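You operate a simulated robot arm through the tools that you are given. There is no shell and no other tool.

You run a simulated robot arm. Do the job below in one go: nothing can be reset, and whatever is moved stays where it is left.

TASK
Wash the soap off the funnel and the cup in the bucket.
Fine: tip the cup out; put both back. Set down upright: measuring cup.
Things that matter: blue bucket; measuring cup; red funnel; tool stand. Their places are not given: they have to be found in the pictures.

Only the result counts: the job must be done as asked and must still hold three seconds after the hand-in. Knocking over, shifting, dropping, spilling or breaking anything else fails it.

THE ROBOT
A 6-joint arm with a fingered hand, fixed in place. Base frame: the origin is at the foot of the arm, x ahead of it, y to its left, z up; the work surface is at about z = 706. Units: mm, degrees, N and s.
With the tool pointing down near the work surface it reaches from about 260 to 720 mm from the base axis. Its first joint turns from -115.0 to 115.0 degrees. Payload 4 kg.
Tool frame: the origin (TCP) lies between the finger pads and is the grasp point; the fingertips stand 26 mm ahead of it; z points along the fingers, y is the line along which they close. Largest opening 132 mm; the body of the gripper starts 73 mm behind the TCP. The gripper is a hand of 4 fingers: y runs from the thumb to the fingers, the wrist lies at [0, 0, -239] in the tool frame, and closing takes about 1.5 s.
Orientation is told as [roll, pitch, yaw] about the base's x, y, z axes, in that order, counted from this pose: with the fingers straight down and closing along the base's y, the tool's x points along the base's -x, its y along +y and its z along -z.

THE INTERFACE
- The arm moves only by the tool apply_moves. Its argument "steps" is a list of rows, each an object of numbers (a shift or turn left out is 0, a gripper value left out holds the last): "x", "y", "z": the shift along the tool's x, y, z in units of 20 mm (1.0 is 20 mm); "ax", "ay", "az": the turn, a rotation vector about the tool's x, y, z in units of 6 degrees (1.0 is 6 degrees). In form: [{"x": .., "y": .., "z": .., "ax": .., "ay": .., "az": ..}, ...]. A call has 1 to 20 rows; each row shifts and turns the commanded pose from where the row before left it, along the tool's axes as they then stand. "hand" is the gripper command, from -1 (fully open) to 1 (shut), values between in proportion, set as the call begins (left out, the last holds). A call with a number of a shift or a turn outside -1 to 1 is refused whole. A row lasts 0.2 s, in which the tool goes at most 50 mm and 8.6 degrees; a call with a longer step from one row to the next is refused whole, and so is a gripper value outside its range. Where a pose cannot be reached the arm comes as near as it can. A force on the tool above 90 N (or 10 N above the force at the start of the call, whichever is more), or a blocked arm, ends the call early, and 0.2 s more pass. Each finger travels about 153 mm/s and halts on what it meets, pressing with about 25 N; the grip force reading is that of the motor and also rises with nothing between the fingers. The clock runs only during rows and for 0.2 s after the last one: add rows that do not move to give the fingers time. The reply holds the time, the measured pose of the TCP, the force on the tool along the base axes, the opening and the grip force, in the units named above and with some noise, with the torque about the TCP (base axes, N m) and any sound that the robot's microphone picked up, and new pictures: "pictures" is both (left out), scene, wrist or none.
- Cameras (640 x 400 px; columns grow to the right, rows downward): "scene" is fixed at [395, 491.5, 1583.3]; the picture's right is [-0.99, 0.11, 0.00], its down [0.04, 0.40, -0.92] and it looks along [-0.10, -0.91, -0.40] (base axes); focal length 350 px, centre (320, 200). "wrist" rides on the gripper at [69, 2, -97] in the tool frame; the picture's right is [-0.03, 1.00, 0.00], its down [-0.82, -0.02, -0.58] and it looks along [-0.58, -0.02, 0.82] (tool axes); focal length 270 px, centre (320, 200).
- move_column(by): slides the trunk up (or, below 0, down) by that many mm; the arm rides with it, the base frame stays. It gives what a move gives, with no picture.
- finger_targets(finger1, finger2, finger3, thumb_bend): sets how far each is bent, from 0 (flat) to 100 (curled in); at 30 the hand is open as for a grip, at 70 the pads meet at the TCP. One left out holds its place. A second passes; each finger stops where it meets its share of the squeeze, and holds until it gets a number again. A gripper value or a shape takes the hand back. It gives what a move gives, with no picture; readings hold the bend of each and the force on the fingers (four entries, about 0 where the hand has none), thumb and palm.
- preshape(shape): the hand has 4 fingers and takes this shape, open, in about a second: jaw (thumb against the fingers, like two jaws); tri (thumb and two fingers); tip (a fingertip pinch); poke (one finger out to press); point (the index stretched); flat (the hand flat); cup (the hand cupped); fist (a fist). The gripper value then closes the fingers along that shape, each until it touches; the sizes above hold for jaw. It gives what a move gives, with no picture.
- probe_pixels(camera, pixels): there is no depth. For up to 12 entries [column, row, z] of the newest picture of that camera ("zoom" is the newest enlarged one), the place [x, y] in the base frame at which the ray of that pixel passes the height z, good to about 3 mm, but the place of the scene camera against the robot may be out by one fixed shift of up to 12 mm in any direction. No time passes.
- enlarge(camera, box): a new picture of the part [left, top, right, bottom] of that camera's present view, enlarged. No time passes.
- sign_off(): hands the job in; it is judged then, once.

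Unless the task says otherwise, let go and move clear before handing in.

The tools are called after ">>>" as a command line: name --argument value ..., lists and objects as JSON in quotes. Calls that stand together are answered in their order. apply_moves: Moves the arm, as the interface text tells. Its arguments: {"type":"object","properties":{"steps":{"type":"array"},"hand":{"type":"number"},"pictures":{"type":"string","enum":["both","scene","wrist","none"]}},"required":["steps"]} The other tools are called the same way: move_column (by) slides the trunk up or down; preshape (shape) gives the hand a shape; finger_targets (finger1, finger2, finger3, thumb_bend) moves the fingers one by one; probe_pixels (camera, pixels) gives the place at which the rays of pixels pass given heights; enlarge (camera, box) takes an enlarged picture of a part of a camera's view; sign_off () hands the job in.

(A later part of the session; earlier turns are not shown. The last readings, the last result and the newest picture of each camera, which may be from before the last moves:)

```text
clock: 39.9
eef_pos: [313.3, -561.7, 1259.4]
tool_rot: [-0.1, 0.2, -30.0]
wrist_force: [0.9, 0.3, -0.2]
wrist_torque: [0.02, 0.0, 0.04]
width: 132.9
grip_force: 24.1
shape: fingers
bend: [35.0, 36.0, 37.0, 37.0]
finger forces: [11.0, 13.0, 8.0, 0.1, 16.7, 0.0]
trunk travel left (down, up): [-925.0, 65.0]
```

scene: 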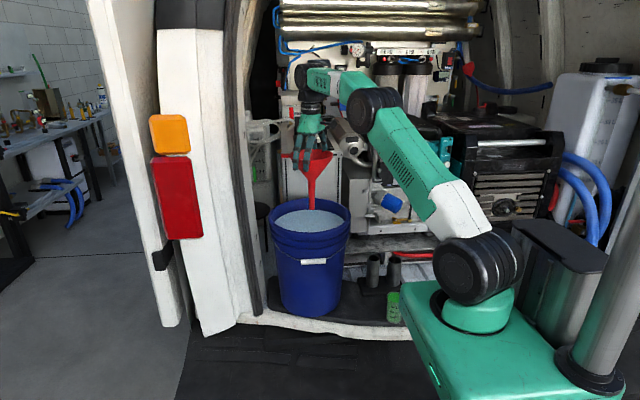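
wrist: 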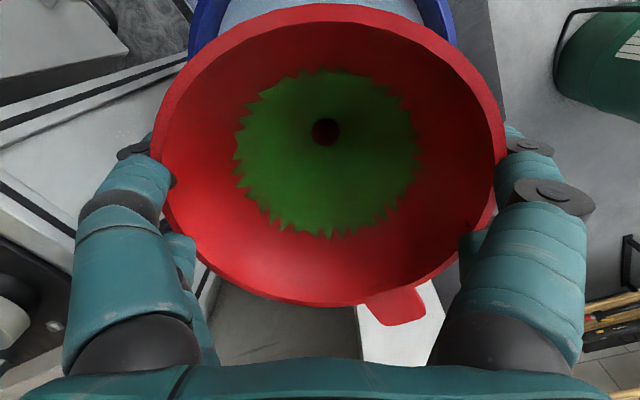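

The funnel is centred over the water. I'll lower it in slowly, watching the force readings.

>>> apply_moves --steps '[{"z": 0.6}, {"z": 0.6}, {"z": 0.6}, {"z": 0.6}, {"z": 0.6}, {"z": 0.6}, {"z": 0.6}, {"z": 0.6}, {"z": 0.6}, {"z": 0.6}, {"z": 0.6}, {"z": 0.6}, {"z": 0.6}, {"z": 0.6}, {"z": 0.6}, {"z": 0.6}, {"z": 0}]' --pictures "both"

```text
clock: 43.5
eef_pos: [309.4, -562.4, 1066.1]
tool_rot: [-0.2, 0.3, -30.0]
wrist_force: [0.1, 0.2, -1.1]
wrist_torque: [0.0, -0.02, 0.0]
width: 132.5
grip_force: 24.2
shape: fingers
bend: [35.0, 36.0, 37.0, 37.0]
finger forces: [10.7, 12.8, 7.9, 0.0, 16.3, 0.1]
trunk travel left (down, up): [-925.0, 65.0]
```

scene: 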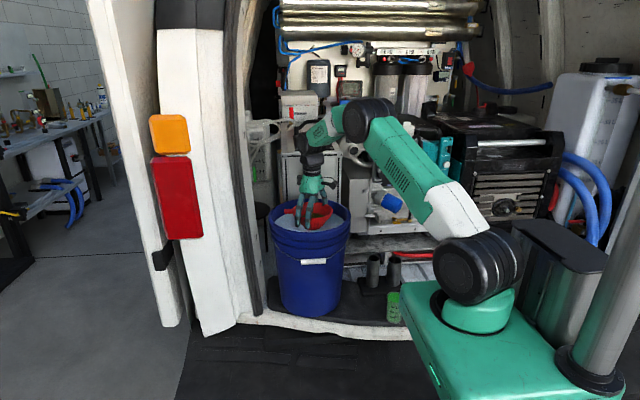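
wrist: 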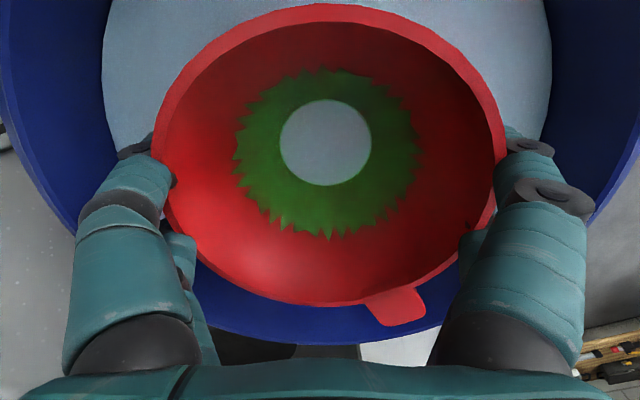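

Water is rising inside the cone, showing as a disc near (325,143). I'll continue down until the rim is about 30 mm below the surface.

>>> apply_moves --steps '[{"z": 0.4}, {"z": 0.4}, {"z": 0.4}, {"z": 0.4}, {"z": 0.4}, {"z": 0.4}, {"z": 0.4}, {"z": 0.4}, {"z": 0.4}, {"z": 0.4}, {"z": 0.3}, {"z": 0}, {"z": 0}]' --pictures "both"

```text
clock: 46.3
eef_pos: [310.6, -563.7, 982.6]
tool_rot: [-0.2, 0.2, -30.0]
wrist_force: [-0.7, -0.3, -0.2]
wrist_torque: [0.02, 0.01, 0.0]
width: 132.4
grip_force: 23.4
shape: fingers
bend: [35.0, 36.0, 37.0, 37.0]
finger forces: [10.6, 12.8, 7.9, 0.0, 16.4, 0.0]
trunk travel left (down, up): [-925.0, 65.0]
```

scene: 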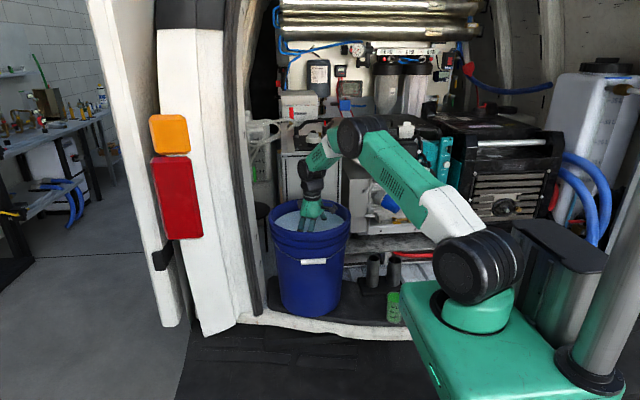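
wrist: 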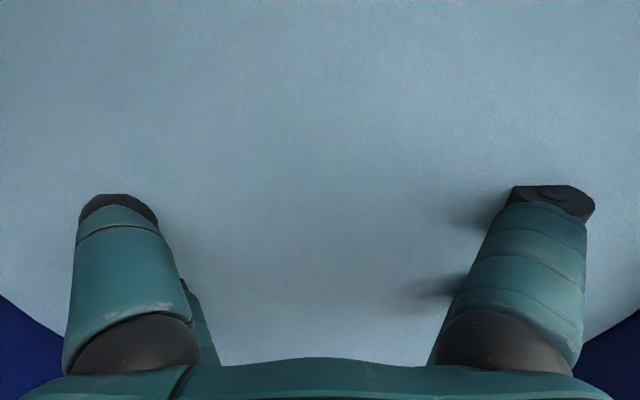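

The funnel is fully under the opaque water, with only the finger knuckles showing. I'll swirl it gently with small lateral and vertical motions while it stays submerged.

>>> apply_moves --steps '[{"x": 0.5}, {"y": 0.5}, {"x": -0.5}, {"x": -0.5}, {"y": -0.5}, {"y": -0.5}, {"x": 0.5}, {"x": 0.5}, {"y": 0.5, "z": 0.4}, {"y": 0.5, "z": -0.4}, {"x": -0.5, "z": 0.4}, {"x": -0.5, "z": -0.4}, {"y": -0.5, "z": 0.4}, {"y": -0.5, "z": -0.4}, {"x": 0.5}, {"y": 0.5}, {"z": 0.4}, {"z": -0.4}, {"z": 0}, {"z": 0}]' --pictures "wrist"

>>> apply_moves --steps '[{"x": 0.5}, {"y": 0.5}, {"x": -0.5}, {"x": -0.5}, {"y": -0.5}, {"y": -0.5}, {"x": 0.5}, {"x": 0.5}, {"y": 0.5, "z": 0.4}, {"y": 0.5, "z": -0.4}, {"x": -0.5, "z": 0.4}, {"x": -0.5, "z": -0.4}, {"y": -0.5, "z": 0.4}, {"y": -0.5, "z": -0.4}, {"x": 0.5}, {"y": 0.5}, {"z": 0.4}, {"z": -0.4}, {"z": 0}, {"z": 0}]' --pictures "wrist"

```text
clock: 50.5
eef_pos: [309.9, -562.9, 982.0]
tool_rot: [-0.2, 0.2, -30.0]
wrist_force: [0.5, 0.2, 0.2]
wrist_torque: [-0.03, 0.03, 0.0]
width: 132.3
grip_force: 23.8
shape: fingers
bend: [35.0, 36.0, 37.0, 37.0]
finger forces: [10.4, 12.7, 7.9, 0.0, 16.1, 0.1]
trunk travel left (down, up): [-925.0, 65.0]
```

wrist: 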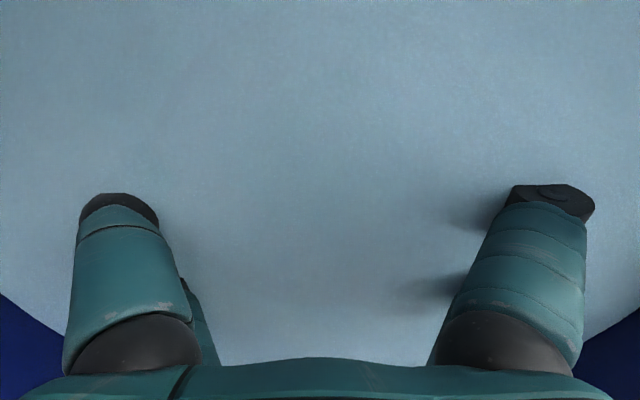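

```text
clock: 54.7
eef_pos: [309.1, -561.7, 980.2]
tool_rot: [-0.1, 0.2, -30.0]
wrist_force: [-0.1, 0.6, -0.9]
wrist_torque: [-0.01, 0.02, 0.01]
width: 132.1
grip_force: 22.7
shape: fingers
bend: [35.0, 36.0, 37.0, 37.0]
finger forces: [9.9, 12.7, 7.7, 0.0, 15.9, 0.1]
trunk travel left (down, up): [-925.0, 65.0]
```

wrist: 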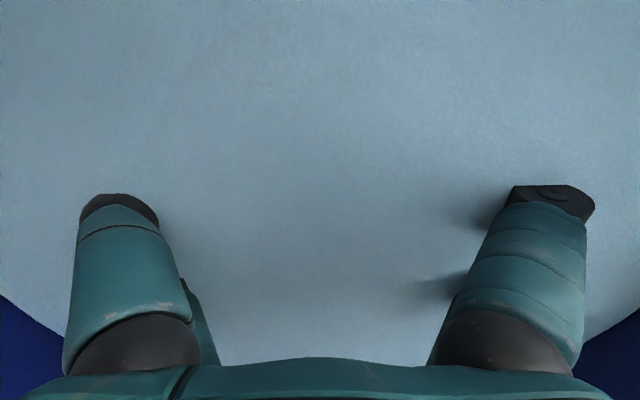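

After about 8 s submerged, I'll raise the funnel slowly to just above the water and check whether the soap is gone.

>>> apply_moves --steps '[{"z": -0.5}, {"z": -0.5}, {"z": -0.5}, {"z": -0.5}, {"z": -0.5}, {"z": -0.5}, {"z": -0.5}, {"z": -0.5}, {"z": -0.5}, {"z": -0.5}, {"z": -0.5}, {"z": -0.5}, {"z": -0.5}, {"z": -0.5}, {"z": 0}]' --pictures "both"

```text
clock: 57.9
eef_pos: [311.5, -562.4, 1120.9]
tool_rot: [-0.2, 0.1, -30.0]
wrist_force: [0.0, 0.2, -0.4]
wrist_torque: [0.0, -0.02, 0.01]
width: 131.7
grip_force: 22.5
shape: fingers
bend: [36.0, 36.0, 37.0, 37.0]
finger forces: [9.9, 12.6, 7.6, 0.1, 15.7, 0.1]
trunk travel left (down, up): [-925.0, 65.0]
```

scene: 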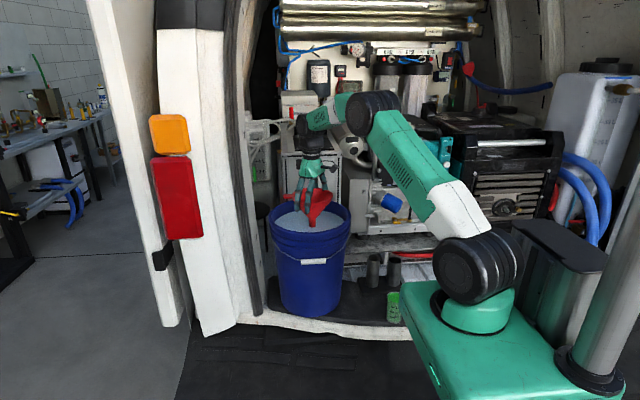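
wrist: 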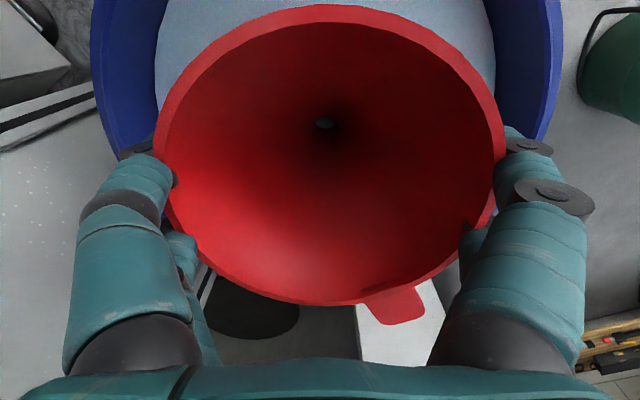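

The soap is gone and the inside of the cone is plain red. I'll raise the funnel clear of the bucket and pause for it to drain.

>>> apply_moves --steps '[{"z": -0.5}, {"z": -0.7}, {"z": -0.7}, {"z": -0.7}, {"z": -0.7}, {"z": -0.7}, {"z": -0.7}, {"z": -0.7}, {"z": -0.7}, {"z": -0.6}, {"z": -0.4}, {"z": 0}, {"z": 0}, {"z": 0}, {"z": 0}, {"z": 0}, {"z": 0}]' --pictures "both"

```text
clock: 61.5
eef_pos: [309.8, -562.5, 1264.1]
tool_rot: [-0.2, 0.2, -30.0]
wrist_force: [0.0, -0.5, -0.6]
wrist_torque: [0.02, -0.01, 0.0]
width: 131.7
grip_force: 22.7
shape: fingers
bend: [36.0, 36.0, 37.0, 37.0]
finger forces: [9.8, 12.6, 7.4, 0.1, 15.6, 0.1]
trunk travel left (down, up): [-925.0, 65.0]
```

scene: 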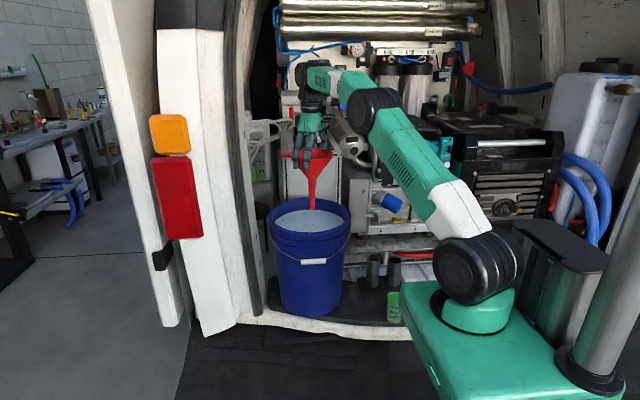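
wrist: 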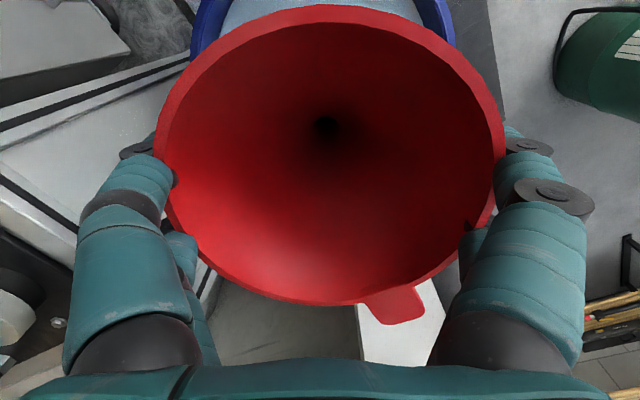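

The funnel is clean and drained. I'll carry it back over the left tube of the stand at the same height.

>>> apply_moves --steps '[{"x": 0.4, "y": -0.33}, {"x": 0.76, "y": -0.631}, {"x": 0.76, "y": -0.631}, {"x": 0.76, "y": -0.631}, {"x": 0.76, "y": -0.631}, {"x": 0.76, "y": -0.631}, {"x": 0.76, "y": -0.631}, {"x": 0.76, "y": -0.631}, {"x": 0.76, "y": -0.631}, {"x": 0.76, "y": -0.631}, {"x": 0.76, "y": -0.631}, {"x": 0.76, "y": -0.631}, {"x": 0.35, "y": -0.3}, {"x": 0}]' --pictures "both"

>>> enlarge --camera "scene" --box '[330, 130, 430, 330]'

```text
clock: 64.5
eef_pos: [76.9, -602.5, 1264.6]
tool_rot: [-0.2, 0.2, -30.0]
wrist_force: [0.2, -0.3, 0.1]
wrist_torque: [0.01, 0.02, 0.01]
width: 131.7
grip_force: 22.3
shape: fingers
bend: [36.0, 36.0, 37.0, 37.0]
finger forces: [9.7, 12.3, 7.3, 0.0, 15.5, 0.0]
trunk travel left (down, up): [-925.0, 65.0]
```

scene: 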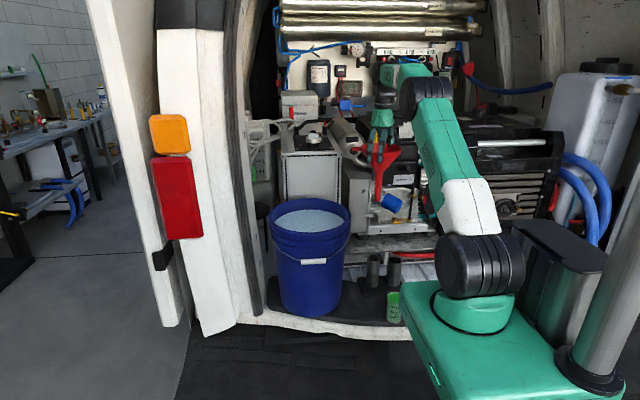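
wrist: 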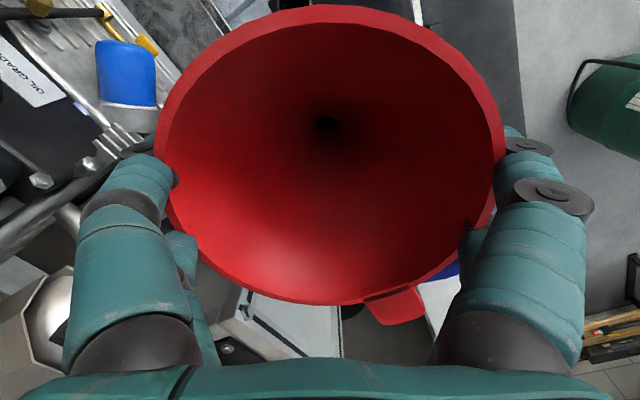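

```text
2.00 times, centred on (380, 230) of scene
```

zoom: 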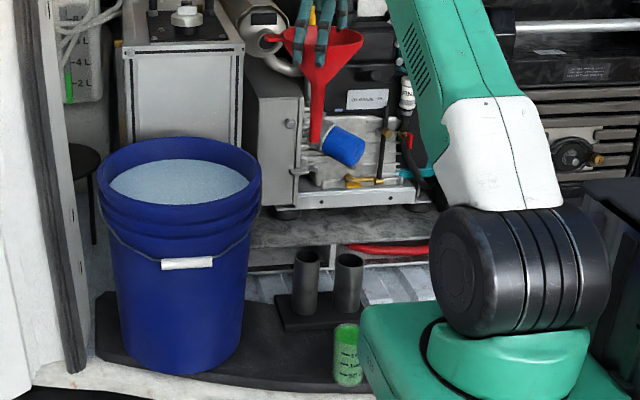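

The funnel hangs vertically above the left tube. I'll descend until the stem tip is just above the tube mouth, then check the alignment.

>>> apply_moves --steps '[{"z": 0.7}, {"z": 1}, {"z": 1}, {"z": 1}, {"z": 1}, {"z": 1}, {"z": 1}, {"z": 1}, {"z": 1}, {"z": 1}, {"z": 0.7}, {"z": 0.3}, {"z": 0}]' --pictures "both"

>>> enlarge --camera "scene" --box '[335, 190, 415, 310]'

```text
clock: 67.3
eef_pos: [76.6, -602.3, 1050.8]
tool_rot: [-0.2, 0.2, -29.9]
wrist_force: [0.3, 0.2, -0.6]
wrist_torque: [0.0, 0.03, -0.01]
width: 131.0
grip_force: 22.3
shape: fingers
bend: [36.0, 36.0, 37.0, 37.0]
finger forces: [9.6, 12.1, 7.3, 0.0, 15.2, 0.0]
trunk travel left (down, up): [-925.0, 65.0]
```

scene: 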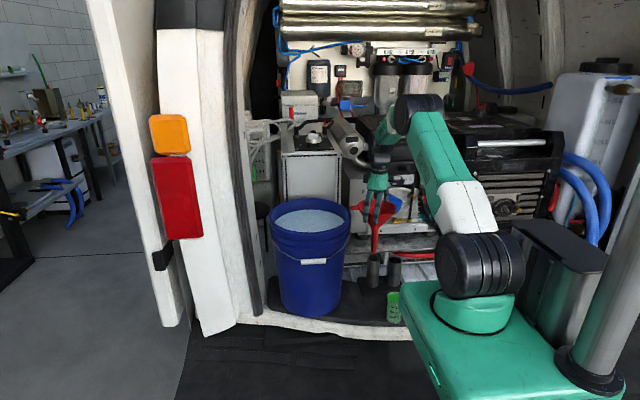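
wrist: 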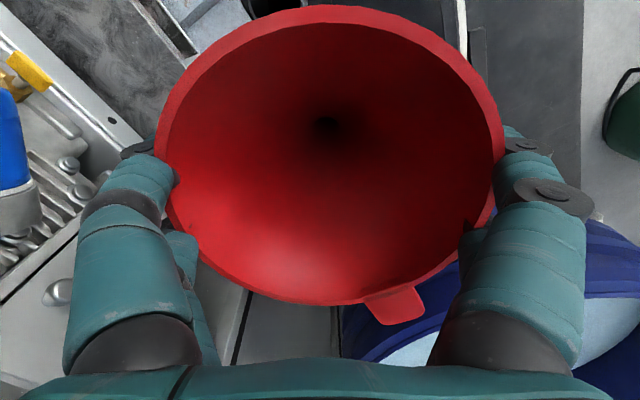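

```text
3.33 times, centred on (375, 250) of scene
```

zoom: 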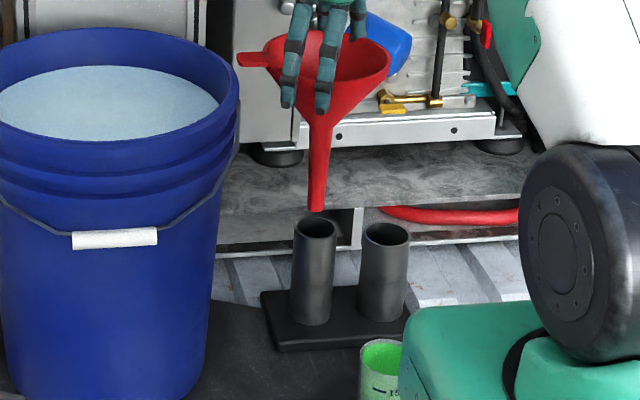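

The stem tip is lined up right above the tube mouth, both at zoom column 316. I'll lower it into the tube, slowing near the seat.

>>> apply_moves --steps '[{"z": 0.5}, {"z": 0.6}, {"z": 0.6}, {"z": 0.6}, {"z": 0.6}, {"z": 0.6}, {"z": 0.6}, {"z": 0.6}, {"z": 0.6}, {"z": 0.6}, {"z": 0.5}, {"z": 0.5}, {"z": 0}]' --pictures "both"

>>> enlarge --camera "scene" --box '[335, 190, 415, 310]'

```text
clock: 70.1
eef_pos: [76.6, -602.8, 911.8]
tool_rot: [-0.1, 0.2, -30.0]
wrist_force: [-0.7, 0.1, -1.0]
wrist_torque: [0.0, 0.0, 0.02]
width: 130.5
grip_force: 22.1
shape: fingers
bend: [36.0, 36.0, 37.0, 37.0]
finger forces: [9.5, 11.9, 7.3, 0.0, 15.1, 0.1]
trunk travel left (down, up): [-925.0, 65.0]
```

scene: 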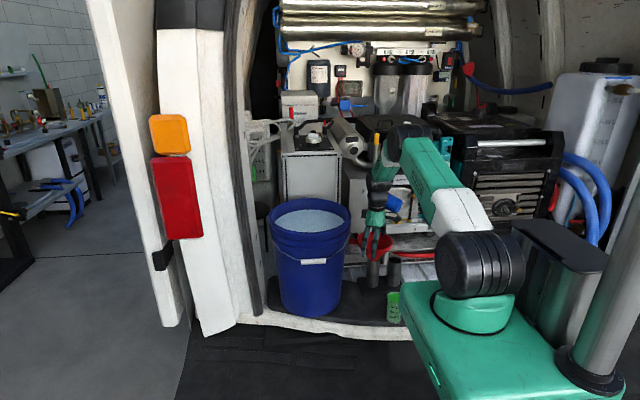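
wrist: 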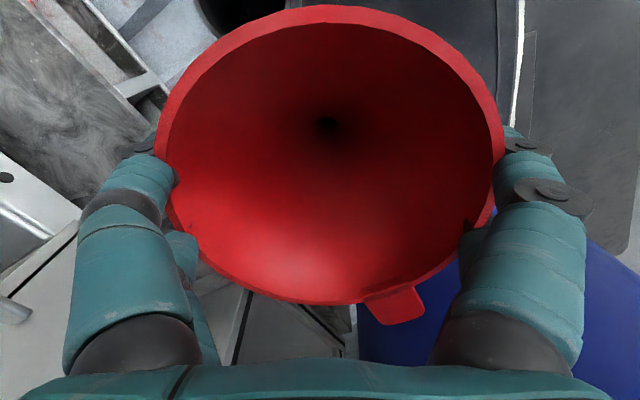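

```text
3.33 times, centred on (375, 250) of scene
```

zoom: 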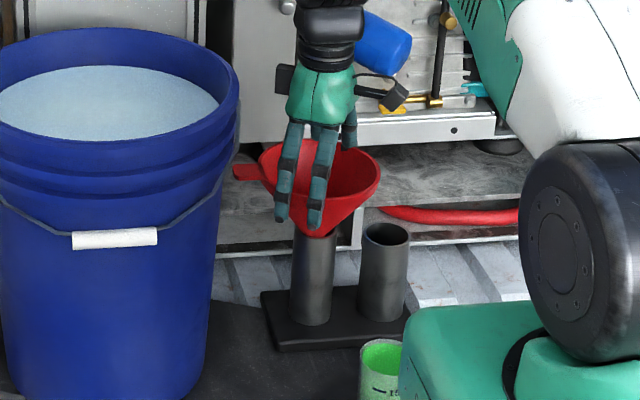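

It's almost seated, with no contact force yet. I'll creep down a couple of millimetres at a time until the force shows the cone resting on the tube.

>>> apply_moves --steps '[{"z": 0.1}, {"z": 0.1}, {"z": 0.1}, {"z": 0}]' --pictures "none"

>>> apply_moves --steps '[{"z": 0.08}, {"z": 0}]' --pictures "wrist"

```text
clock: 71.1
eef_pos: [77.5, -602.7, 907.1]
tool_rot: [-0.1, 0.2, -29.9]
wrist_force: [-2.2, -1.1, 2.4]
wrist_torque: [-0.03, 0.1, 0.02]
width: 131.1
grip_force: 22.5
shape: fingers
bend: [36.0, 36.0, 37.0, 37.0]
finger forces: [9.7, 11.6, 7.9, 0.0, 16.8, 0.0]
trunk travel left (down, up): [-925.0, 65.0]
```

```text
clock: 71.7
eef_pos: [76.7, -603.2, 905.2]
tool_rot: [-0.4, 0.1, -29.9]
wrist_force: [-2.2, -2.9, 7.0]
wrist_torque: [-0.11, 0.11, 0.0]
width: 131.1
grip_force: 23.8
shape: fingers
bend: [36.0, 36.0, 37.0, 37.0]
finger forces: [9.8, 11.4, 8.9, 0.0, 18.3, 0.1]
trunk travel left (down, up): [-925.0, 65.0]
```

wrist: 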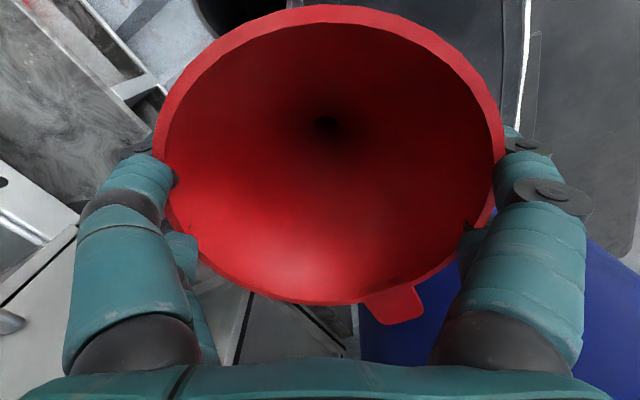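

The upward force has risen to 7 N at z≈905, so the funnel is seated. I'll release the fingers gradually and symmetrically.

>>> finger_targets --finger1 31 --finger2 31 --finger3 31 --thumb_bend 32

>>> finger_targets --finger1 26 --finger2 26 --finger3 26 --thumb_bend 26

>>> finger_targets --finger1 15 --finger2 15 --finger3 15 --thumb_bend 15

>>> enlarge --camera "wrist" --box '[0, 0, 640, 400]'

>>> enlarge --camera "scene" --box '[335, 190, 415, 310]'

```text
clock: 72.7
eef_pos: [76.2, -602.0, 904.6]
tool_rot: [-0.2, 0.1, -30.0]
wrist_force: [0.4, 2.7, 4.4]
wrist_torque: [0.1, -0.07, -0.01]
width: 137.0
grip_force: 5.8
shape: fingers
bend: [28.0, 29.0, 30.0, 31.0]
finger forces: [5.4, 3.1, 1.5, 0.0, 2.7, 0.0]
trunk travel left (down, up): [-925.0, 65.0]
```

```text
clock: 73.7
eef_pos: [76.5, -602.7, 904.5]
tool_rot: [-0.3, 0.2, -30.0]
wrist_force: [0.7, 2.1, 1.6]
wrist_torque: [0.08, -0.02, 0.04]
width: 144.1
grip_force: 1.7
shape: fingers
bend: [24.0, 26.0, 26.0, 26.0]
finger forces: [2.2, 0.6, 0.0, 0.0, 0.0, 0.0]
trunk travel left (down, up): [-925.0, 65.0]
```

```text
clock: 74.7
eef_pos: [77.4, -602.9, 905.3]
tool_rot: [-0.2, 0.3, -30.0]
wrist_force: [0.2, 0.1, -0.4]
wrist_torque: [0.0, 0.03, 0.03]
width: 163.4
grip_force: 0.0
shape: fingers
bend: [15.0, 15.0, 15.0, 15.0]
finger forces: [0.0, 0.0, 0.0, 0.1, 0.0, 0.0]
trunk travel left (down, up): [-925.0, 65.0]
```

```text
1.00 times, centred on (320, 200) of wrist (not enlarged: the box is as wide or as high as the picture)
```

zoom: 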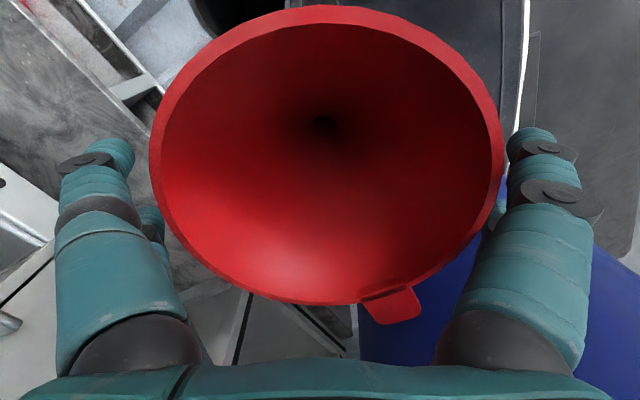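

```text
3.33 times, centred on (375, 250) of scene
```

zoom: 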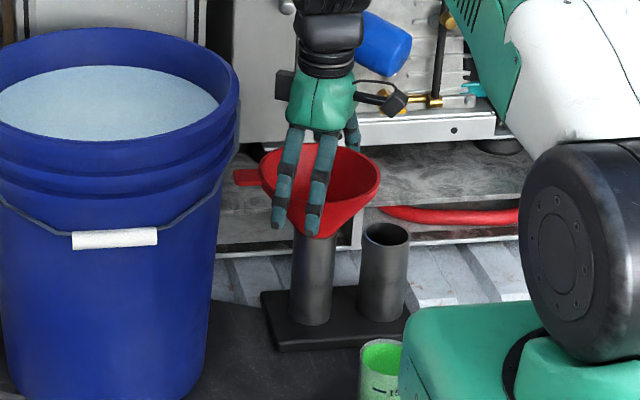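

The fingers are free with zero forces, and the funnel sits in its tube as before. I'll retreat straight up.

>>> apply_moves --steps '[{"z": -0.3}, {"z": -0.5}, {"z": -0.7}, {"z": -1}, {"z": -1}, {"z": -1}, {"z": -1}, {"z": -1}, {"z": -1}, {"z": -1}, {"z": -1}, {"z": 0}]' --pictures "both"

>>> enlarge --camera "scene" --box '[335, 190, 415, 330]'

```text
clock: 77.3
eef_pos: [77.6, -602.6, 1095.8]
tool_rot: [-0.1, 0.2, -30.0]
wrist_force: [0.4, -0.6, 0.9]
wrist_torque: [0.02, -0.01, 0.02]
width: 163.3
grip_force: 0.0
shape: fingers
bend: [15.0, 15.0, 15.0, 15.0]
finger forces: [0.1, 0.0, 0.0, 0.1, 0.0, 0.0]
trunk travel left (down, up): [-925.0, 65.0]
```

scene: 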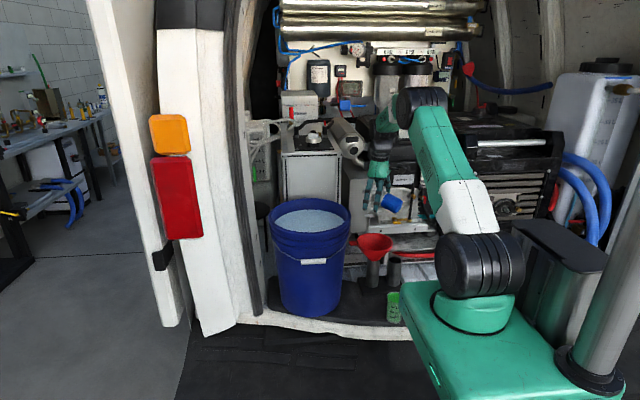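
wrist: 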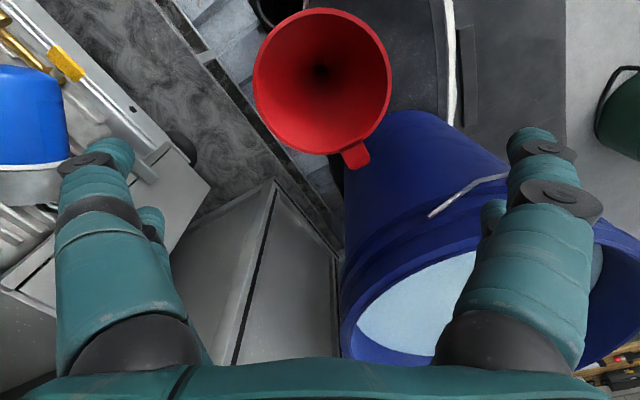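

```text
2.86 times, centred on (375, 260) of scene
```

zoom: 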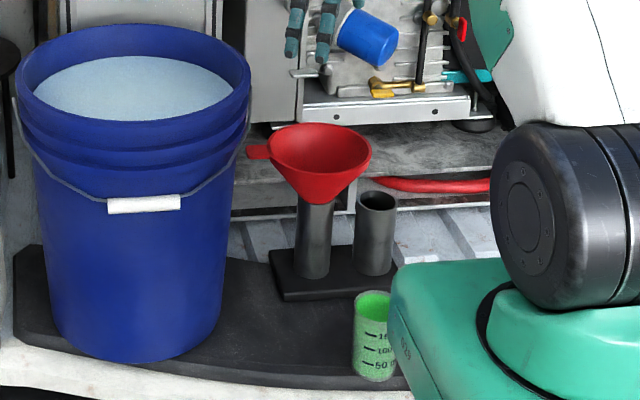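

The funnel stands upright in its tube and is clean. Next is the cup: I'll rotate to yaw -60 and move above it at (41.5,-422) for a closer look.

>>> apply_moves --steps '[{"az": 1}, {"az": 1}, {"az": 1}, {"az": 1}, {"az": 1}, {"x": 0.872, "y": 0.296}, {"x": 0.872, "y": 0.296}, {"x": 0.872, "y": 0.296}, {"x": 0.872, "y": 0.296}, {"x": 0.872, "y": 0.296}, {"x": 0.872, "y": 0.296}, {"x": 0.872, "y": 0.296}, {"x": 0.872, "y": 0.296}, {"x": 0.872, "y": 0.296}, {"x": 0.872, "y": 0.296}, {"x": 0}]' --pictures "both"

```text
clock: 80.7
eef_pos: [41.4, -421.4, 1094.0]
tool_rot: [-0.3, 0.1, -59.9]
wrist_force: [0.1, -0.4, -0.8]
wrist_torque: [0.0, 0.03, -0.04]
width: 163.4
grip_force: 0.1
shape: fingers
bend: [15.0, 15.0, 15.0, 15.0]
finger forces: [0.0, 0.0, 0.0, 0.1, 0.1, 0.0]
trunk travel left (down, up): [-925.0, 65.0]
```

scene: 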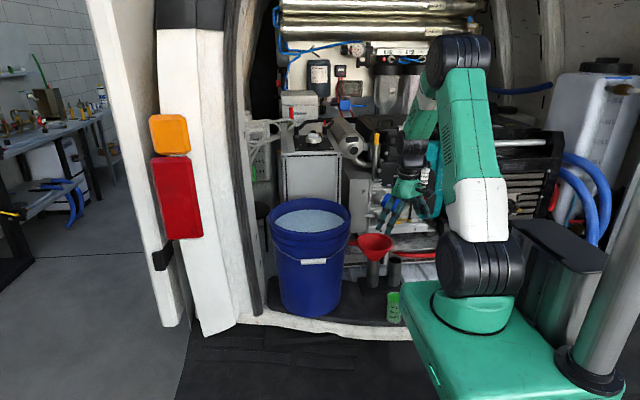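
wrist: 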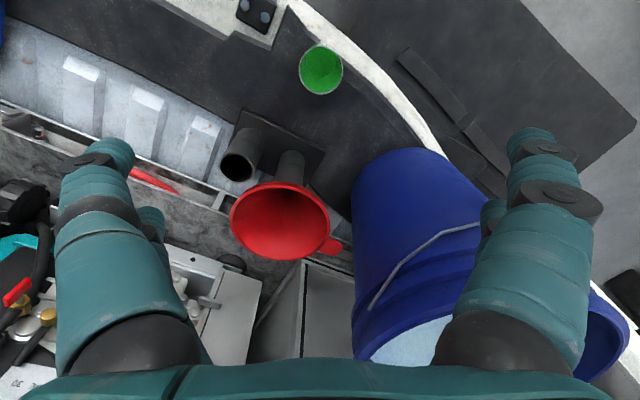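

The cup is at (321,70), seen from above. I'll zoom in and probe its centre, diameter and height.

>>> enlarge --camera "wrist" --box '[270, 20, 370, 120]'

>>> probe_pixels --camera "wrist" --pixels '[[321, 70, 780], [321, 70, 800], [321, 70, 820], [299, 70, 800], [343, 70, 800], [321, 46, 800], [321, 95, 800]]'

>>> enlarge --camera "scene" --box '[370, 270, 420, 330]'

```text
4.00 times, centred on (320, 70) of wrist
```

zoom: 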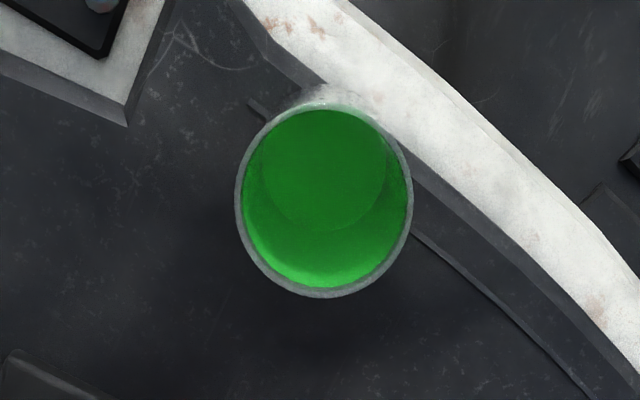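

```text
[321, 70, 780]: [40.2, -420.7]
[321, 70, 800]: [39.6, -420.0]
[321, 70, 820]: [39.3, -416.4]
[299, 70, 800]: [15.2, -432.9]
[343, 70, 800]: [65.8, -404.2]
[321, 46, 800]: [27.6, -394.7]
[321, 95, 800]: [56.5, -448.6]
```

```text
6.67 times, centred on (395, 300) of scene
```

zoom: 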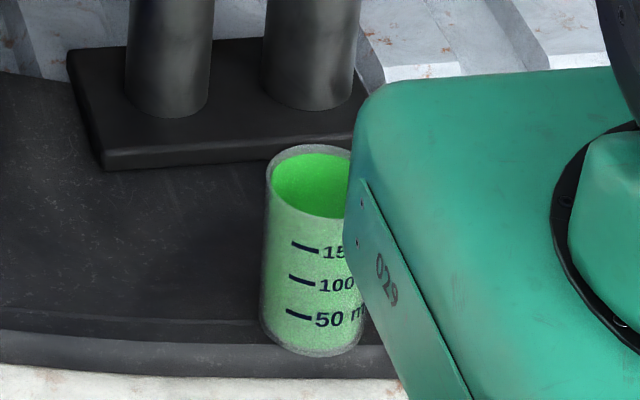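

The cup is a glass beaker about 56 mm wide and 100–110 mm tall, coated green inside, centred near (41,-421.5). I'll narrow the fingers to bend 30 and descend to z≈900 for a precise check.

>>> finger_targets --finger1 30 --finger2 30 --finger3 30 --thumb_bend 30

>>> apply_moves --steps '[{"z": 0.7}, {"z": 1}, {"z": 1}, {"z": 1}, {"z": 1}, {"z": 1}, {"z": 1}, {"z": 1}, {"z": 1}, {"z": 0.7}, {"z": 0.3}, {"z": 0}]' --pictures "both"

>>> enlarge --camera "wrist" --box '[250, 30, 410, 190]'

```text
clock: 81.7
eef_pos: [42.8, -422.5, 1094.9]
tool_rot: [-0.2, 0.1, -59.9]
wrist_force: [-0.3, -0.1, 0.4]
wrist_torque: [-0.01, 0.0, -0.01]
width: 133.8
grip_force: 0.2
shape: fingers
bend: [30.0, 30.0, 30.0, 30.0]
finger forces: [0.0, 0.0, 0.0, 0.1, 0.1, 0.0]
trunk travel left (down, up): [-925.0, 65.0]
```

```text
clock: 84.3
eef_pos: [39.6, -423.3, 900.1]
tool_rot: [-0.3, 0.1, -60.0]
wrist_force: [-0.5, 0.1, 0.0]
wrist_torque: [0.0, -0.02, -0.02]
width: 133.4
grip_force: 0.0
shape: fingers
bend: [30.0, 30.0, 30.0, 30.0]
finger forces: [0.0, 0.0, 0.0, 0.0, 0.0, 0.1]
trunk travel left (down, up): [-925.0, 65.0]
```

scene: 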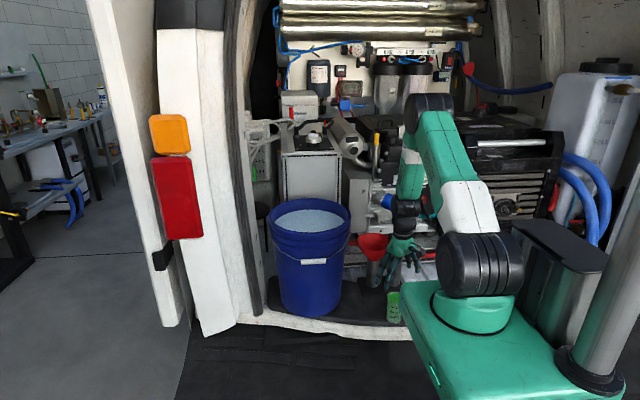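
wrist: 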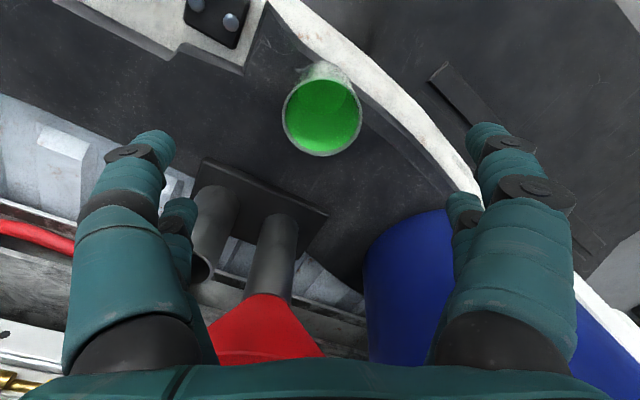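

```text
2.50 times, centred on (330, 110) of wrist
```

zoom: 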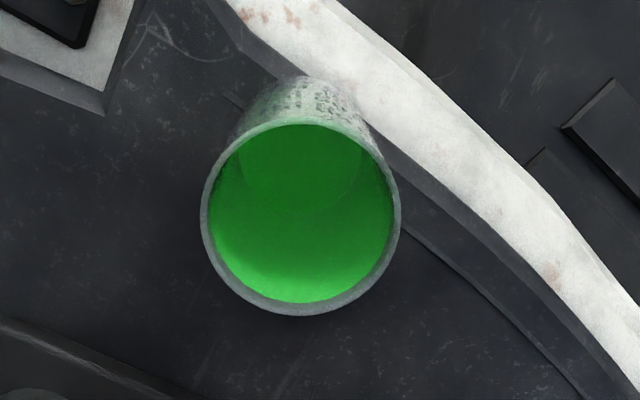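

From this view the cup's rim is at z≈805 and about 57 mm across, offset roughly +3.6 mm in tool x and +1.8 mm in tool y. I'll correct that and descend to z≈845 for a final centring check.

>>> apply_moves --steps '[{"x": 0.18, "y": 0.09, "z": 0.5}, {"z": 0.6}, {"z": 0.6}, {"z": 0.6}, {"z": 0.45}, {"z": 0}]' --pictures "wrist"

>>> enlarge --camera "wrist" --box '[200, 40, 440, 210]'

```text
clock: 85.7
eef_pos: [38.6, -418.1, 846.4]
tool_rot: [-0.3, 0.1, -59.9]
wrist_force: [0.1, -0.4, -0.3]
wrist_torque: [0.01, 0.0, 0.02]
width: 133.7
grip_force: 0.0
shape: fingers
bend: [30.0, 30.0, 30.0, 30.0]
finger forces: [0.0, 0.0, 0.0, 0.1, 0.0, 0.0]
trunk travel left (down, up): [-925.0, 65.0]
```

wrist: 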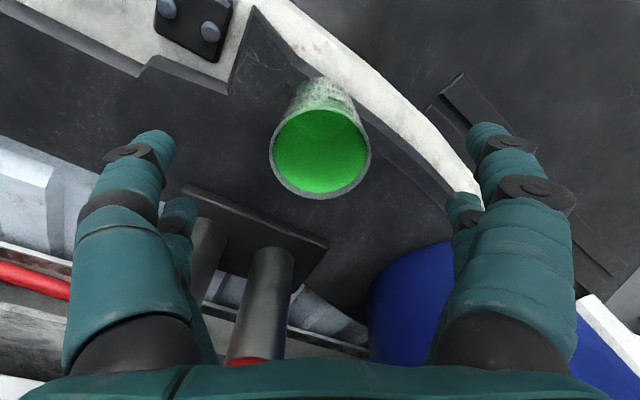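

```text
2.35 times, centred on (320, 125) of wrist
```

zoom: 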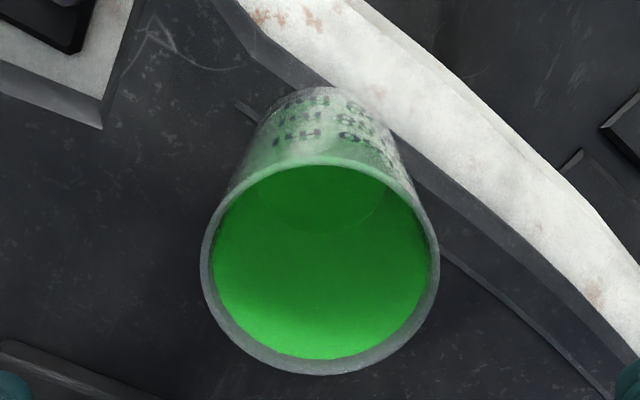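

The three views together give a rim at z≈799 and a diameter of about 59 mm, now centred to within ~2.5 mm. I'll trim and descend to TCP z≈770, with the fingers straddling the cup.

>>> apply_moves --steps '[{"x": -0.12, "z": 0.5}, {"z": 0.6}, {"z": 0.6}, {"z": 0.6}, {"z": 0.6}, {"z": 0.5}, {"z": 0.4}, {"z": 0}]' --pictures "both"

```text
clock: 87.5
eef_pos: [39.2, -420.8, 769.9]
tool_rot: [-0.2, 0.1, -60.0]
wrist_force: [-0.6, 0.2, 0.3]
wrist_torque: [0.01, 0.03, -0.02]
width: 133.3
grip_force: 0.1
shape: fingers
bend: [30.0, 30.0, 30.0, 30.0]
finger forces: [0.0, 0.0, 0.0, 0.0, 0.1, 0.0]
trunk travel left (down, up): [-925.0, 65.0]
```

scene: 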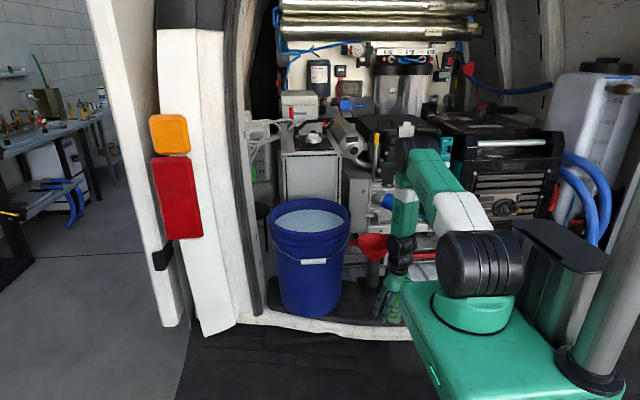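
wrist: 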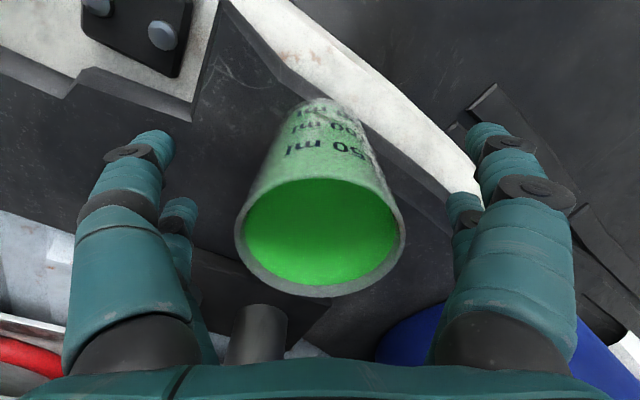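

The cup is centred, its rim spanning columns 235–405 between the symmetric fingers. I'll close gradually and watch the forces.

>>> finger_targets --finger1 46 --finger2 46 --finger3 46 --thumb_bend 46

>>> finger_targets --finger1 50 --finger2 50 --finger3 50 --thumb_bend 50

>>> enlarge --camera "wrist" --box '[0, 0, 640, 400]'

```text
clock: 88.5
eef_pos: [39.5, -420.7, 771.1]
tool_rot: [-0.1, 0.2, -60.1]
wrist_force: [-0.2, -0.2, -0.2]
wrist_torque: [0.01, 0.01, 0.0]
width: 80.1
grip_force: 0.1
shape: fingers
bend: [46.0, 46.0, 46.0, 46.0]
finger forces: [0.0, 0.0, 0.0, 0.1, 0.0, 0.1]
trunk travel left (down, up): [-925.0, 65.0]
```

```text
clock: 89.5
eef_pos: [40.4, -420.8, 770.5]
tool_rot: [-0.2, 0.1, -60.0]
wrist_force: [0.3, 0.6, -0.4]
wrist_torque: [-0.01, 0.0, 0.01]
width: 66.6
grip_force: 0.1
shape: fingers
bend: [50.0, 50.0, 50.0, 50.0]
finger forces: [0.0, 0.0, 0.1, 0.0, 0.1, 0.0]
trunk travel left (down, up): [-925.0, 65.0]
```

```text
1.00 times, centred on (320, 200) of wrist (not enlarged: the box is as wide or as high as the picture)
```

zoom: 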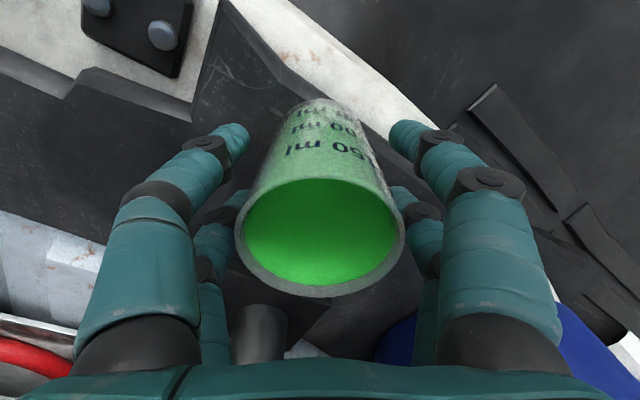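

The fingers are close on both sides of the cup with no contact yet. I'll keep closing in 2° steps.

>>> finger_targets --finger1 52 --finger2 52 --finger3 52 --thumb_bend 52

>>> finger_targets --finger1 54 --finger2 54 --finger3 54 --thumb_bend 54

>>> finger_targets --finger1 56 --finger2 56 --finger3 56 --thumb_bend 56

>>> enlarge --camera "wrist" --box '[0, 0, 640, 400]'

```text
clock: 90.5
eef_pos: [39.8, -421.0, 770.4]
tool_rot: [-0.1, 0.0, -60.0]
wrist_force: [0.0, 0.9, -0.3]
wrist_torque: [0.01, -0.01, -0.02]
width: 59.9
grip_force: 0.1
shape: fingers
bend: [52.0, 52.0, 52.0, 52.0]
finger forces: [0.0, 0.0, 0.0, 0.0, 0.0, 0.0]
trunk travel left (down, up): [-925.0, 65.0]
```

```text
clock: 91.5
eef_pos: [41.4, -420.6, 770.8]
tool_rot: [-0.2, 0.0, -60.0]
wrist_force: [-0.8, -0.4, -0.2]
wrist_torque: [-0.03, -0.03, 0.0]
width: 53.1
grip_force: 0.1
shape: fingers
bend: [54.0, 54.0, 54.0, 54.0]
finger forces: [0.1, 0.0, 0.0, 0.0, 0.1, 0.0]
trunk travel left (down, up): [-925.0, 65.0]
```

```text
clock: 92.5
eef_pos: [41.2, -421.0, 769.5]
tool_rot: [-0.2, 0.1, -59.9]
wrist_force: [-0.7, 0.1, -0.3]
wrist_torque: [-0.02, 0.0, -0.01]
width: 46.2
grip_force: 0.1
shape: fingers
bend: [56.0, 56.0, 56.0, 56.0]
finger forces: [0.0, 0.2, 0.0, 0.1, 0.1, 0.0]
trunk travel left (down, up): [-925.0, 65.0]
```

```text
1.00 times, centred on (320, 200) of wrist (not enlarged: the box is as wide or as high as the picture)
```

zoom: 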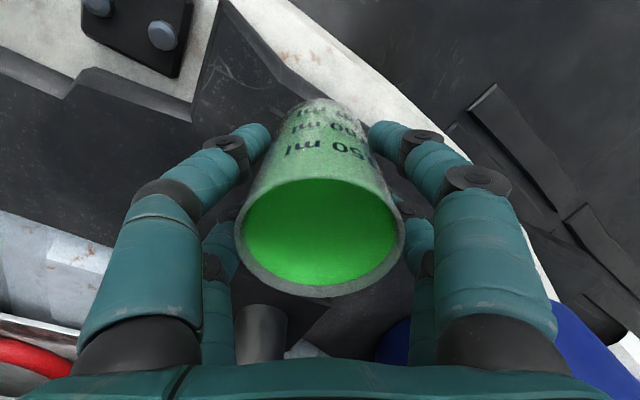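

The width is 46 mm and there's still no force, because the digits straddle the cylinder's flanks at tool x±19. Contact should come within the next couple of steps.

>>> finger_targets --finger1 58 --finger2 58 --finger3 58 --thumb_bend 58

>>> finger_targets --finger1 60 --finger2 60 --finger3 60 --thumb_bend 60

>>> enlarge --camera "wrist" --box '[0, 0, 640, 400]'

```text
clock: 93.5
eef_pos: [41.4, -421.0, 770.3]
tool_rot: [-0.3, 0.1, -60.0]
wrist_force: [0.1, -0.4, 0.2]
wrist_torque: [0.02, -0.02, 0.02]
width: 44.2
grip_force: 0.8
shape: fingers
bend: [57.0, 56.0, 56.0, 57.0]
finger forces: [0.2, 0.7, 0.2, 0.0, 0.5, 0.1]
trunk travel left (down, up): [-925.0, 65.0]
```

```text
clock: 94.5
eef_pos: [40.5, -420.2, 769.5]
tool_rot: [-0.2, 0.1, -60.0]
wrist_force: [-0.7, -0.9, 0.5]
wrist_torque: [0.06, 0.0, 0.02]
width: 41.0
grip_force: 4.3
shape: fingers
bend: [57.0, 57.0, 57.0, 58.0]
finger forces: [1.9, 2.2, 1.8, 0.0, 2.3, 0.0]
trunk travel left (down, up): [-925.0, 65.0]
```

```text
1.00 times, centred on (320, 200) of wrist (not enlarged: the box is as wide or as high as the picture)
```

zoom: 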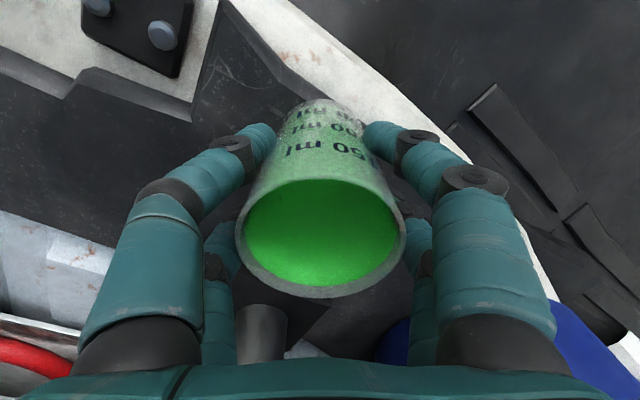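

All four contacts are balanced at about 2 N each, and the cup hasn't moved. I'll tighten to a firm but moderate grip.

>>> finger_targets --finger1 65 --finger2 65 --finger3 65 --thumb_bend 65

>>> finger_targets --finger1 70 --finger2 70 --finger3 70 --thumb_bend 70

>>> enlarge --camera "wrist" --box '[0, 0, 640, 400]'

```text
clock: 95.5
eef_pos: [41.9, -420.9, 770.1]
tool_rot: [-0.3, 0.0, -60.0]
wrist_force: [0.5, -0.5, -0.5]
wrist_torque: [0.01, -0.03, 0.0]
width: 39.2
grip_force: 11.1
shape: fingers
bend: [58.0, 57.0, 58.0, 61.0]
finger forces: [5.7, 5.8, 4.8, 0.0, 6.1, 0.0]
trunk travel left (down, up): [-925.0, 65.0]
```

```text
clock: 96.5
eef_pos: [41.0, -421.3, 770.2]
tool_rot: [-0.2, 0.1, -60.0]
wrist_force: [0.2, 0.1, 0.2]
wrist_torque: [-0.01, -0.01, 0.01]
width: 38.1
grip_force: 17.2
shape: fingers
bend: [57.0, 56.0, 61.0, 64.0]
finger forces: [9.1, 9.1, 7.1, 0.1, 9.7, 0.0]
trunk travel left (down, up): [-925.0, 65.0]
```

```text
1.00 times, centred on (320, 200) of wrist (not enlarged: the box is as wide or as high as the picture)
```

zoom: 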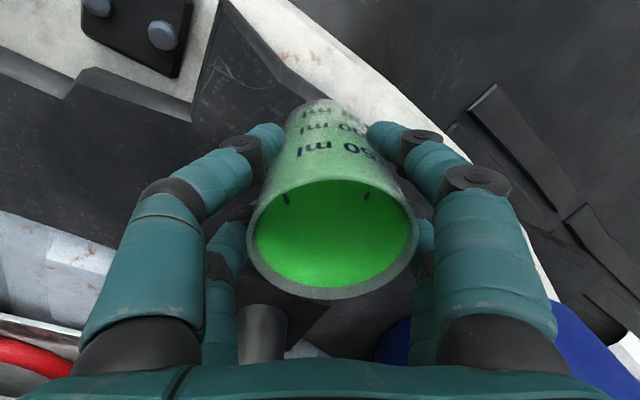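

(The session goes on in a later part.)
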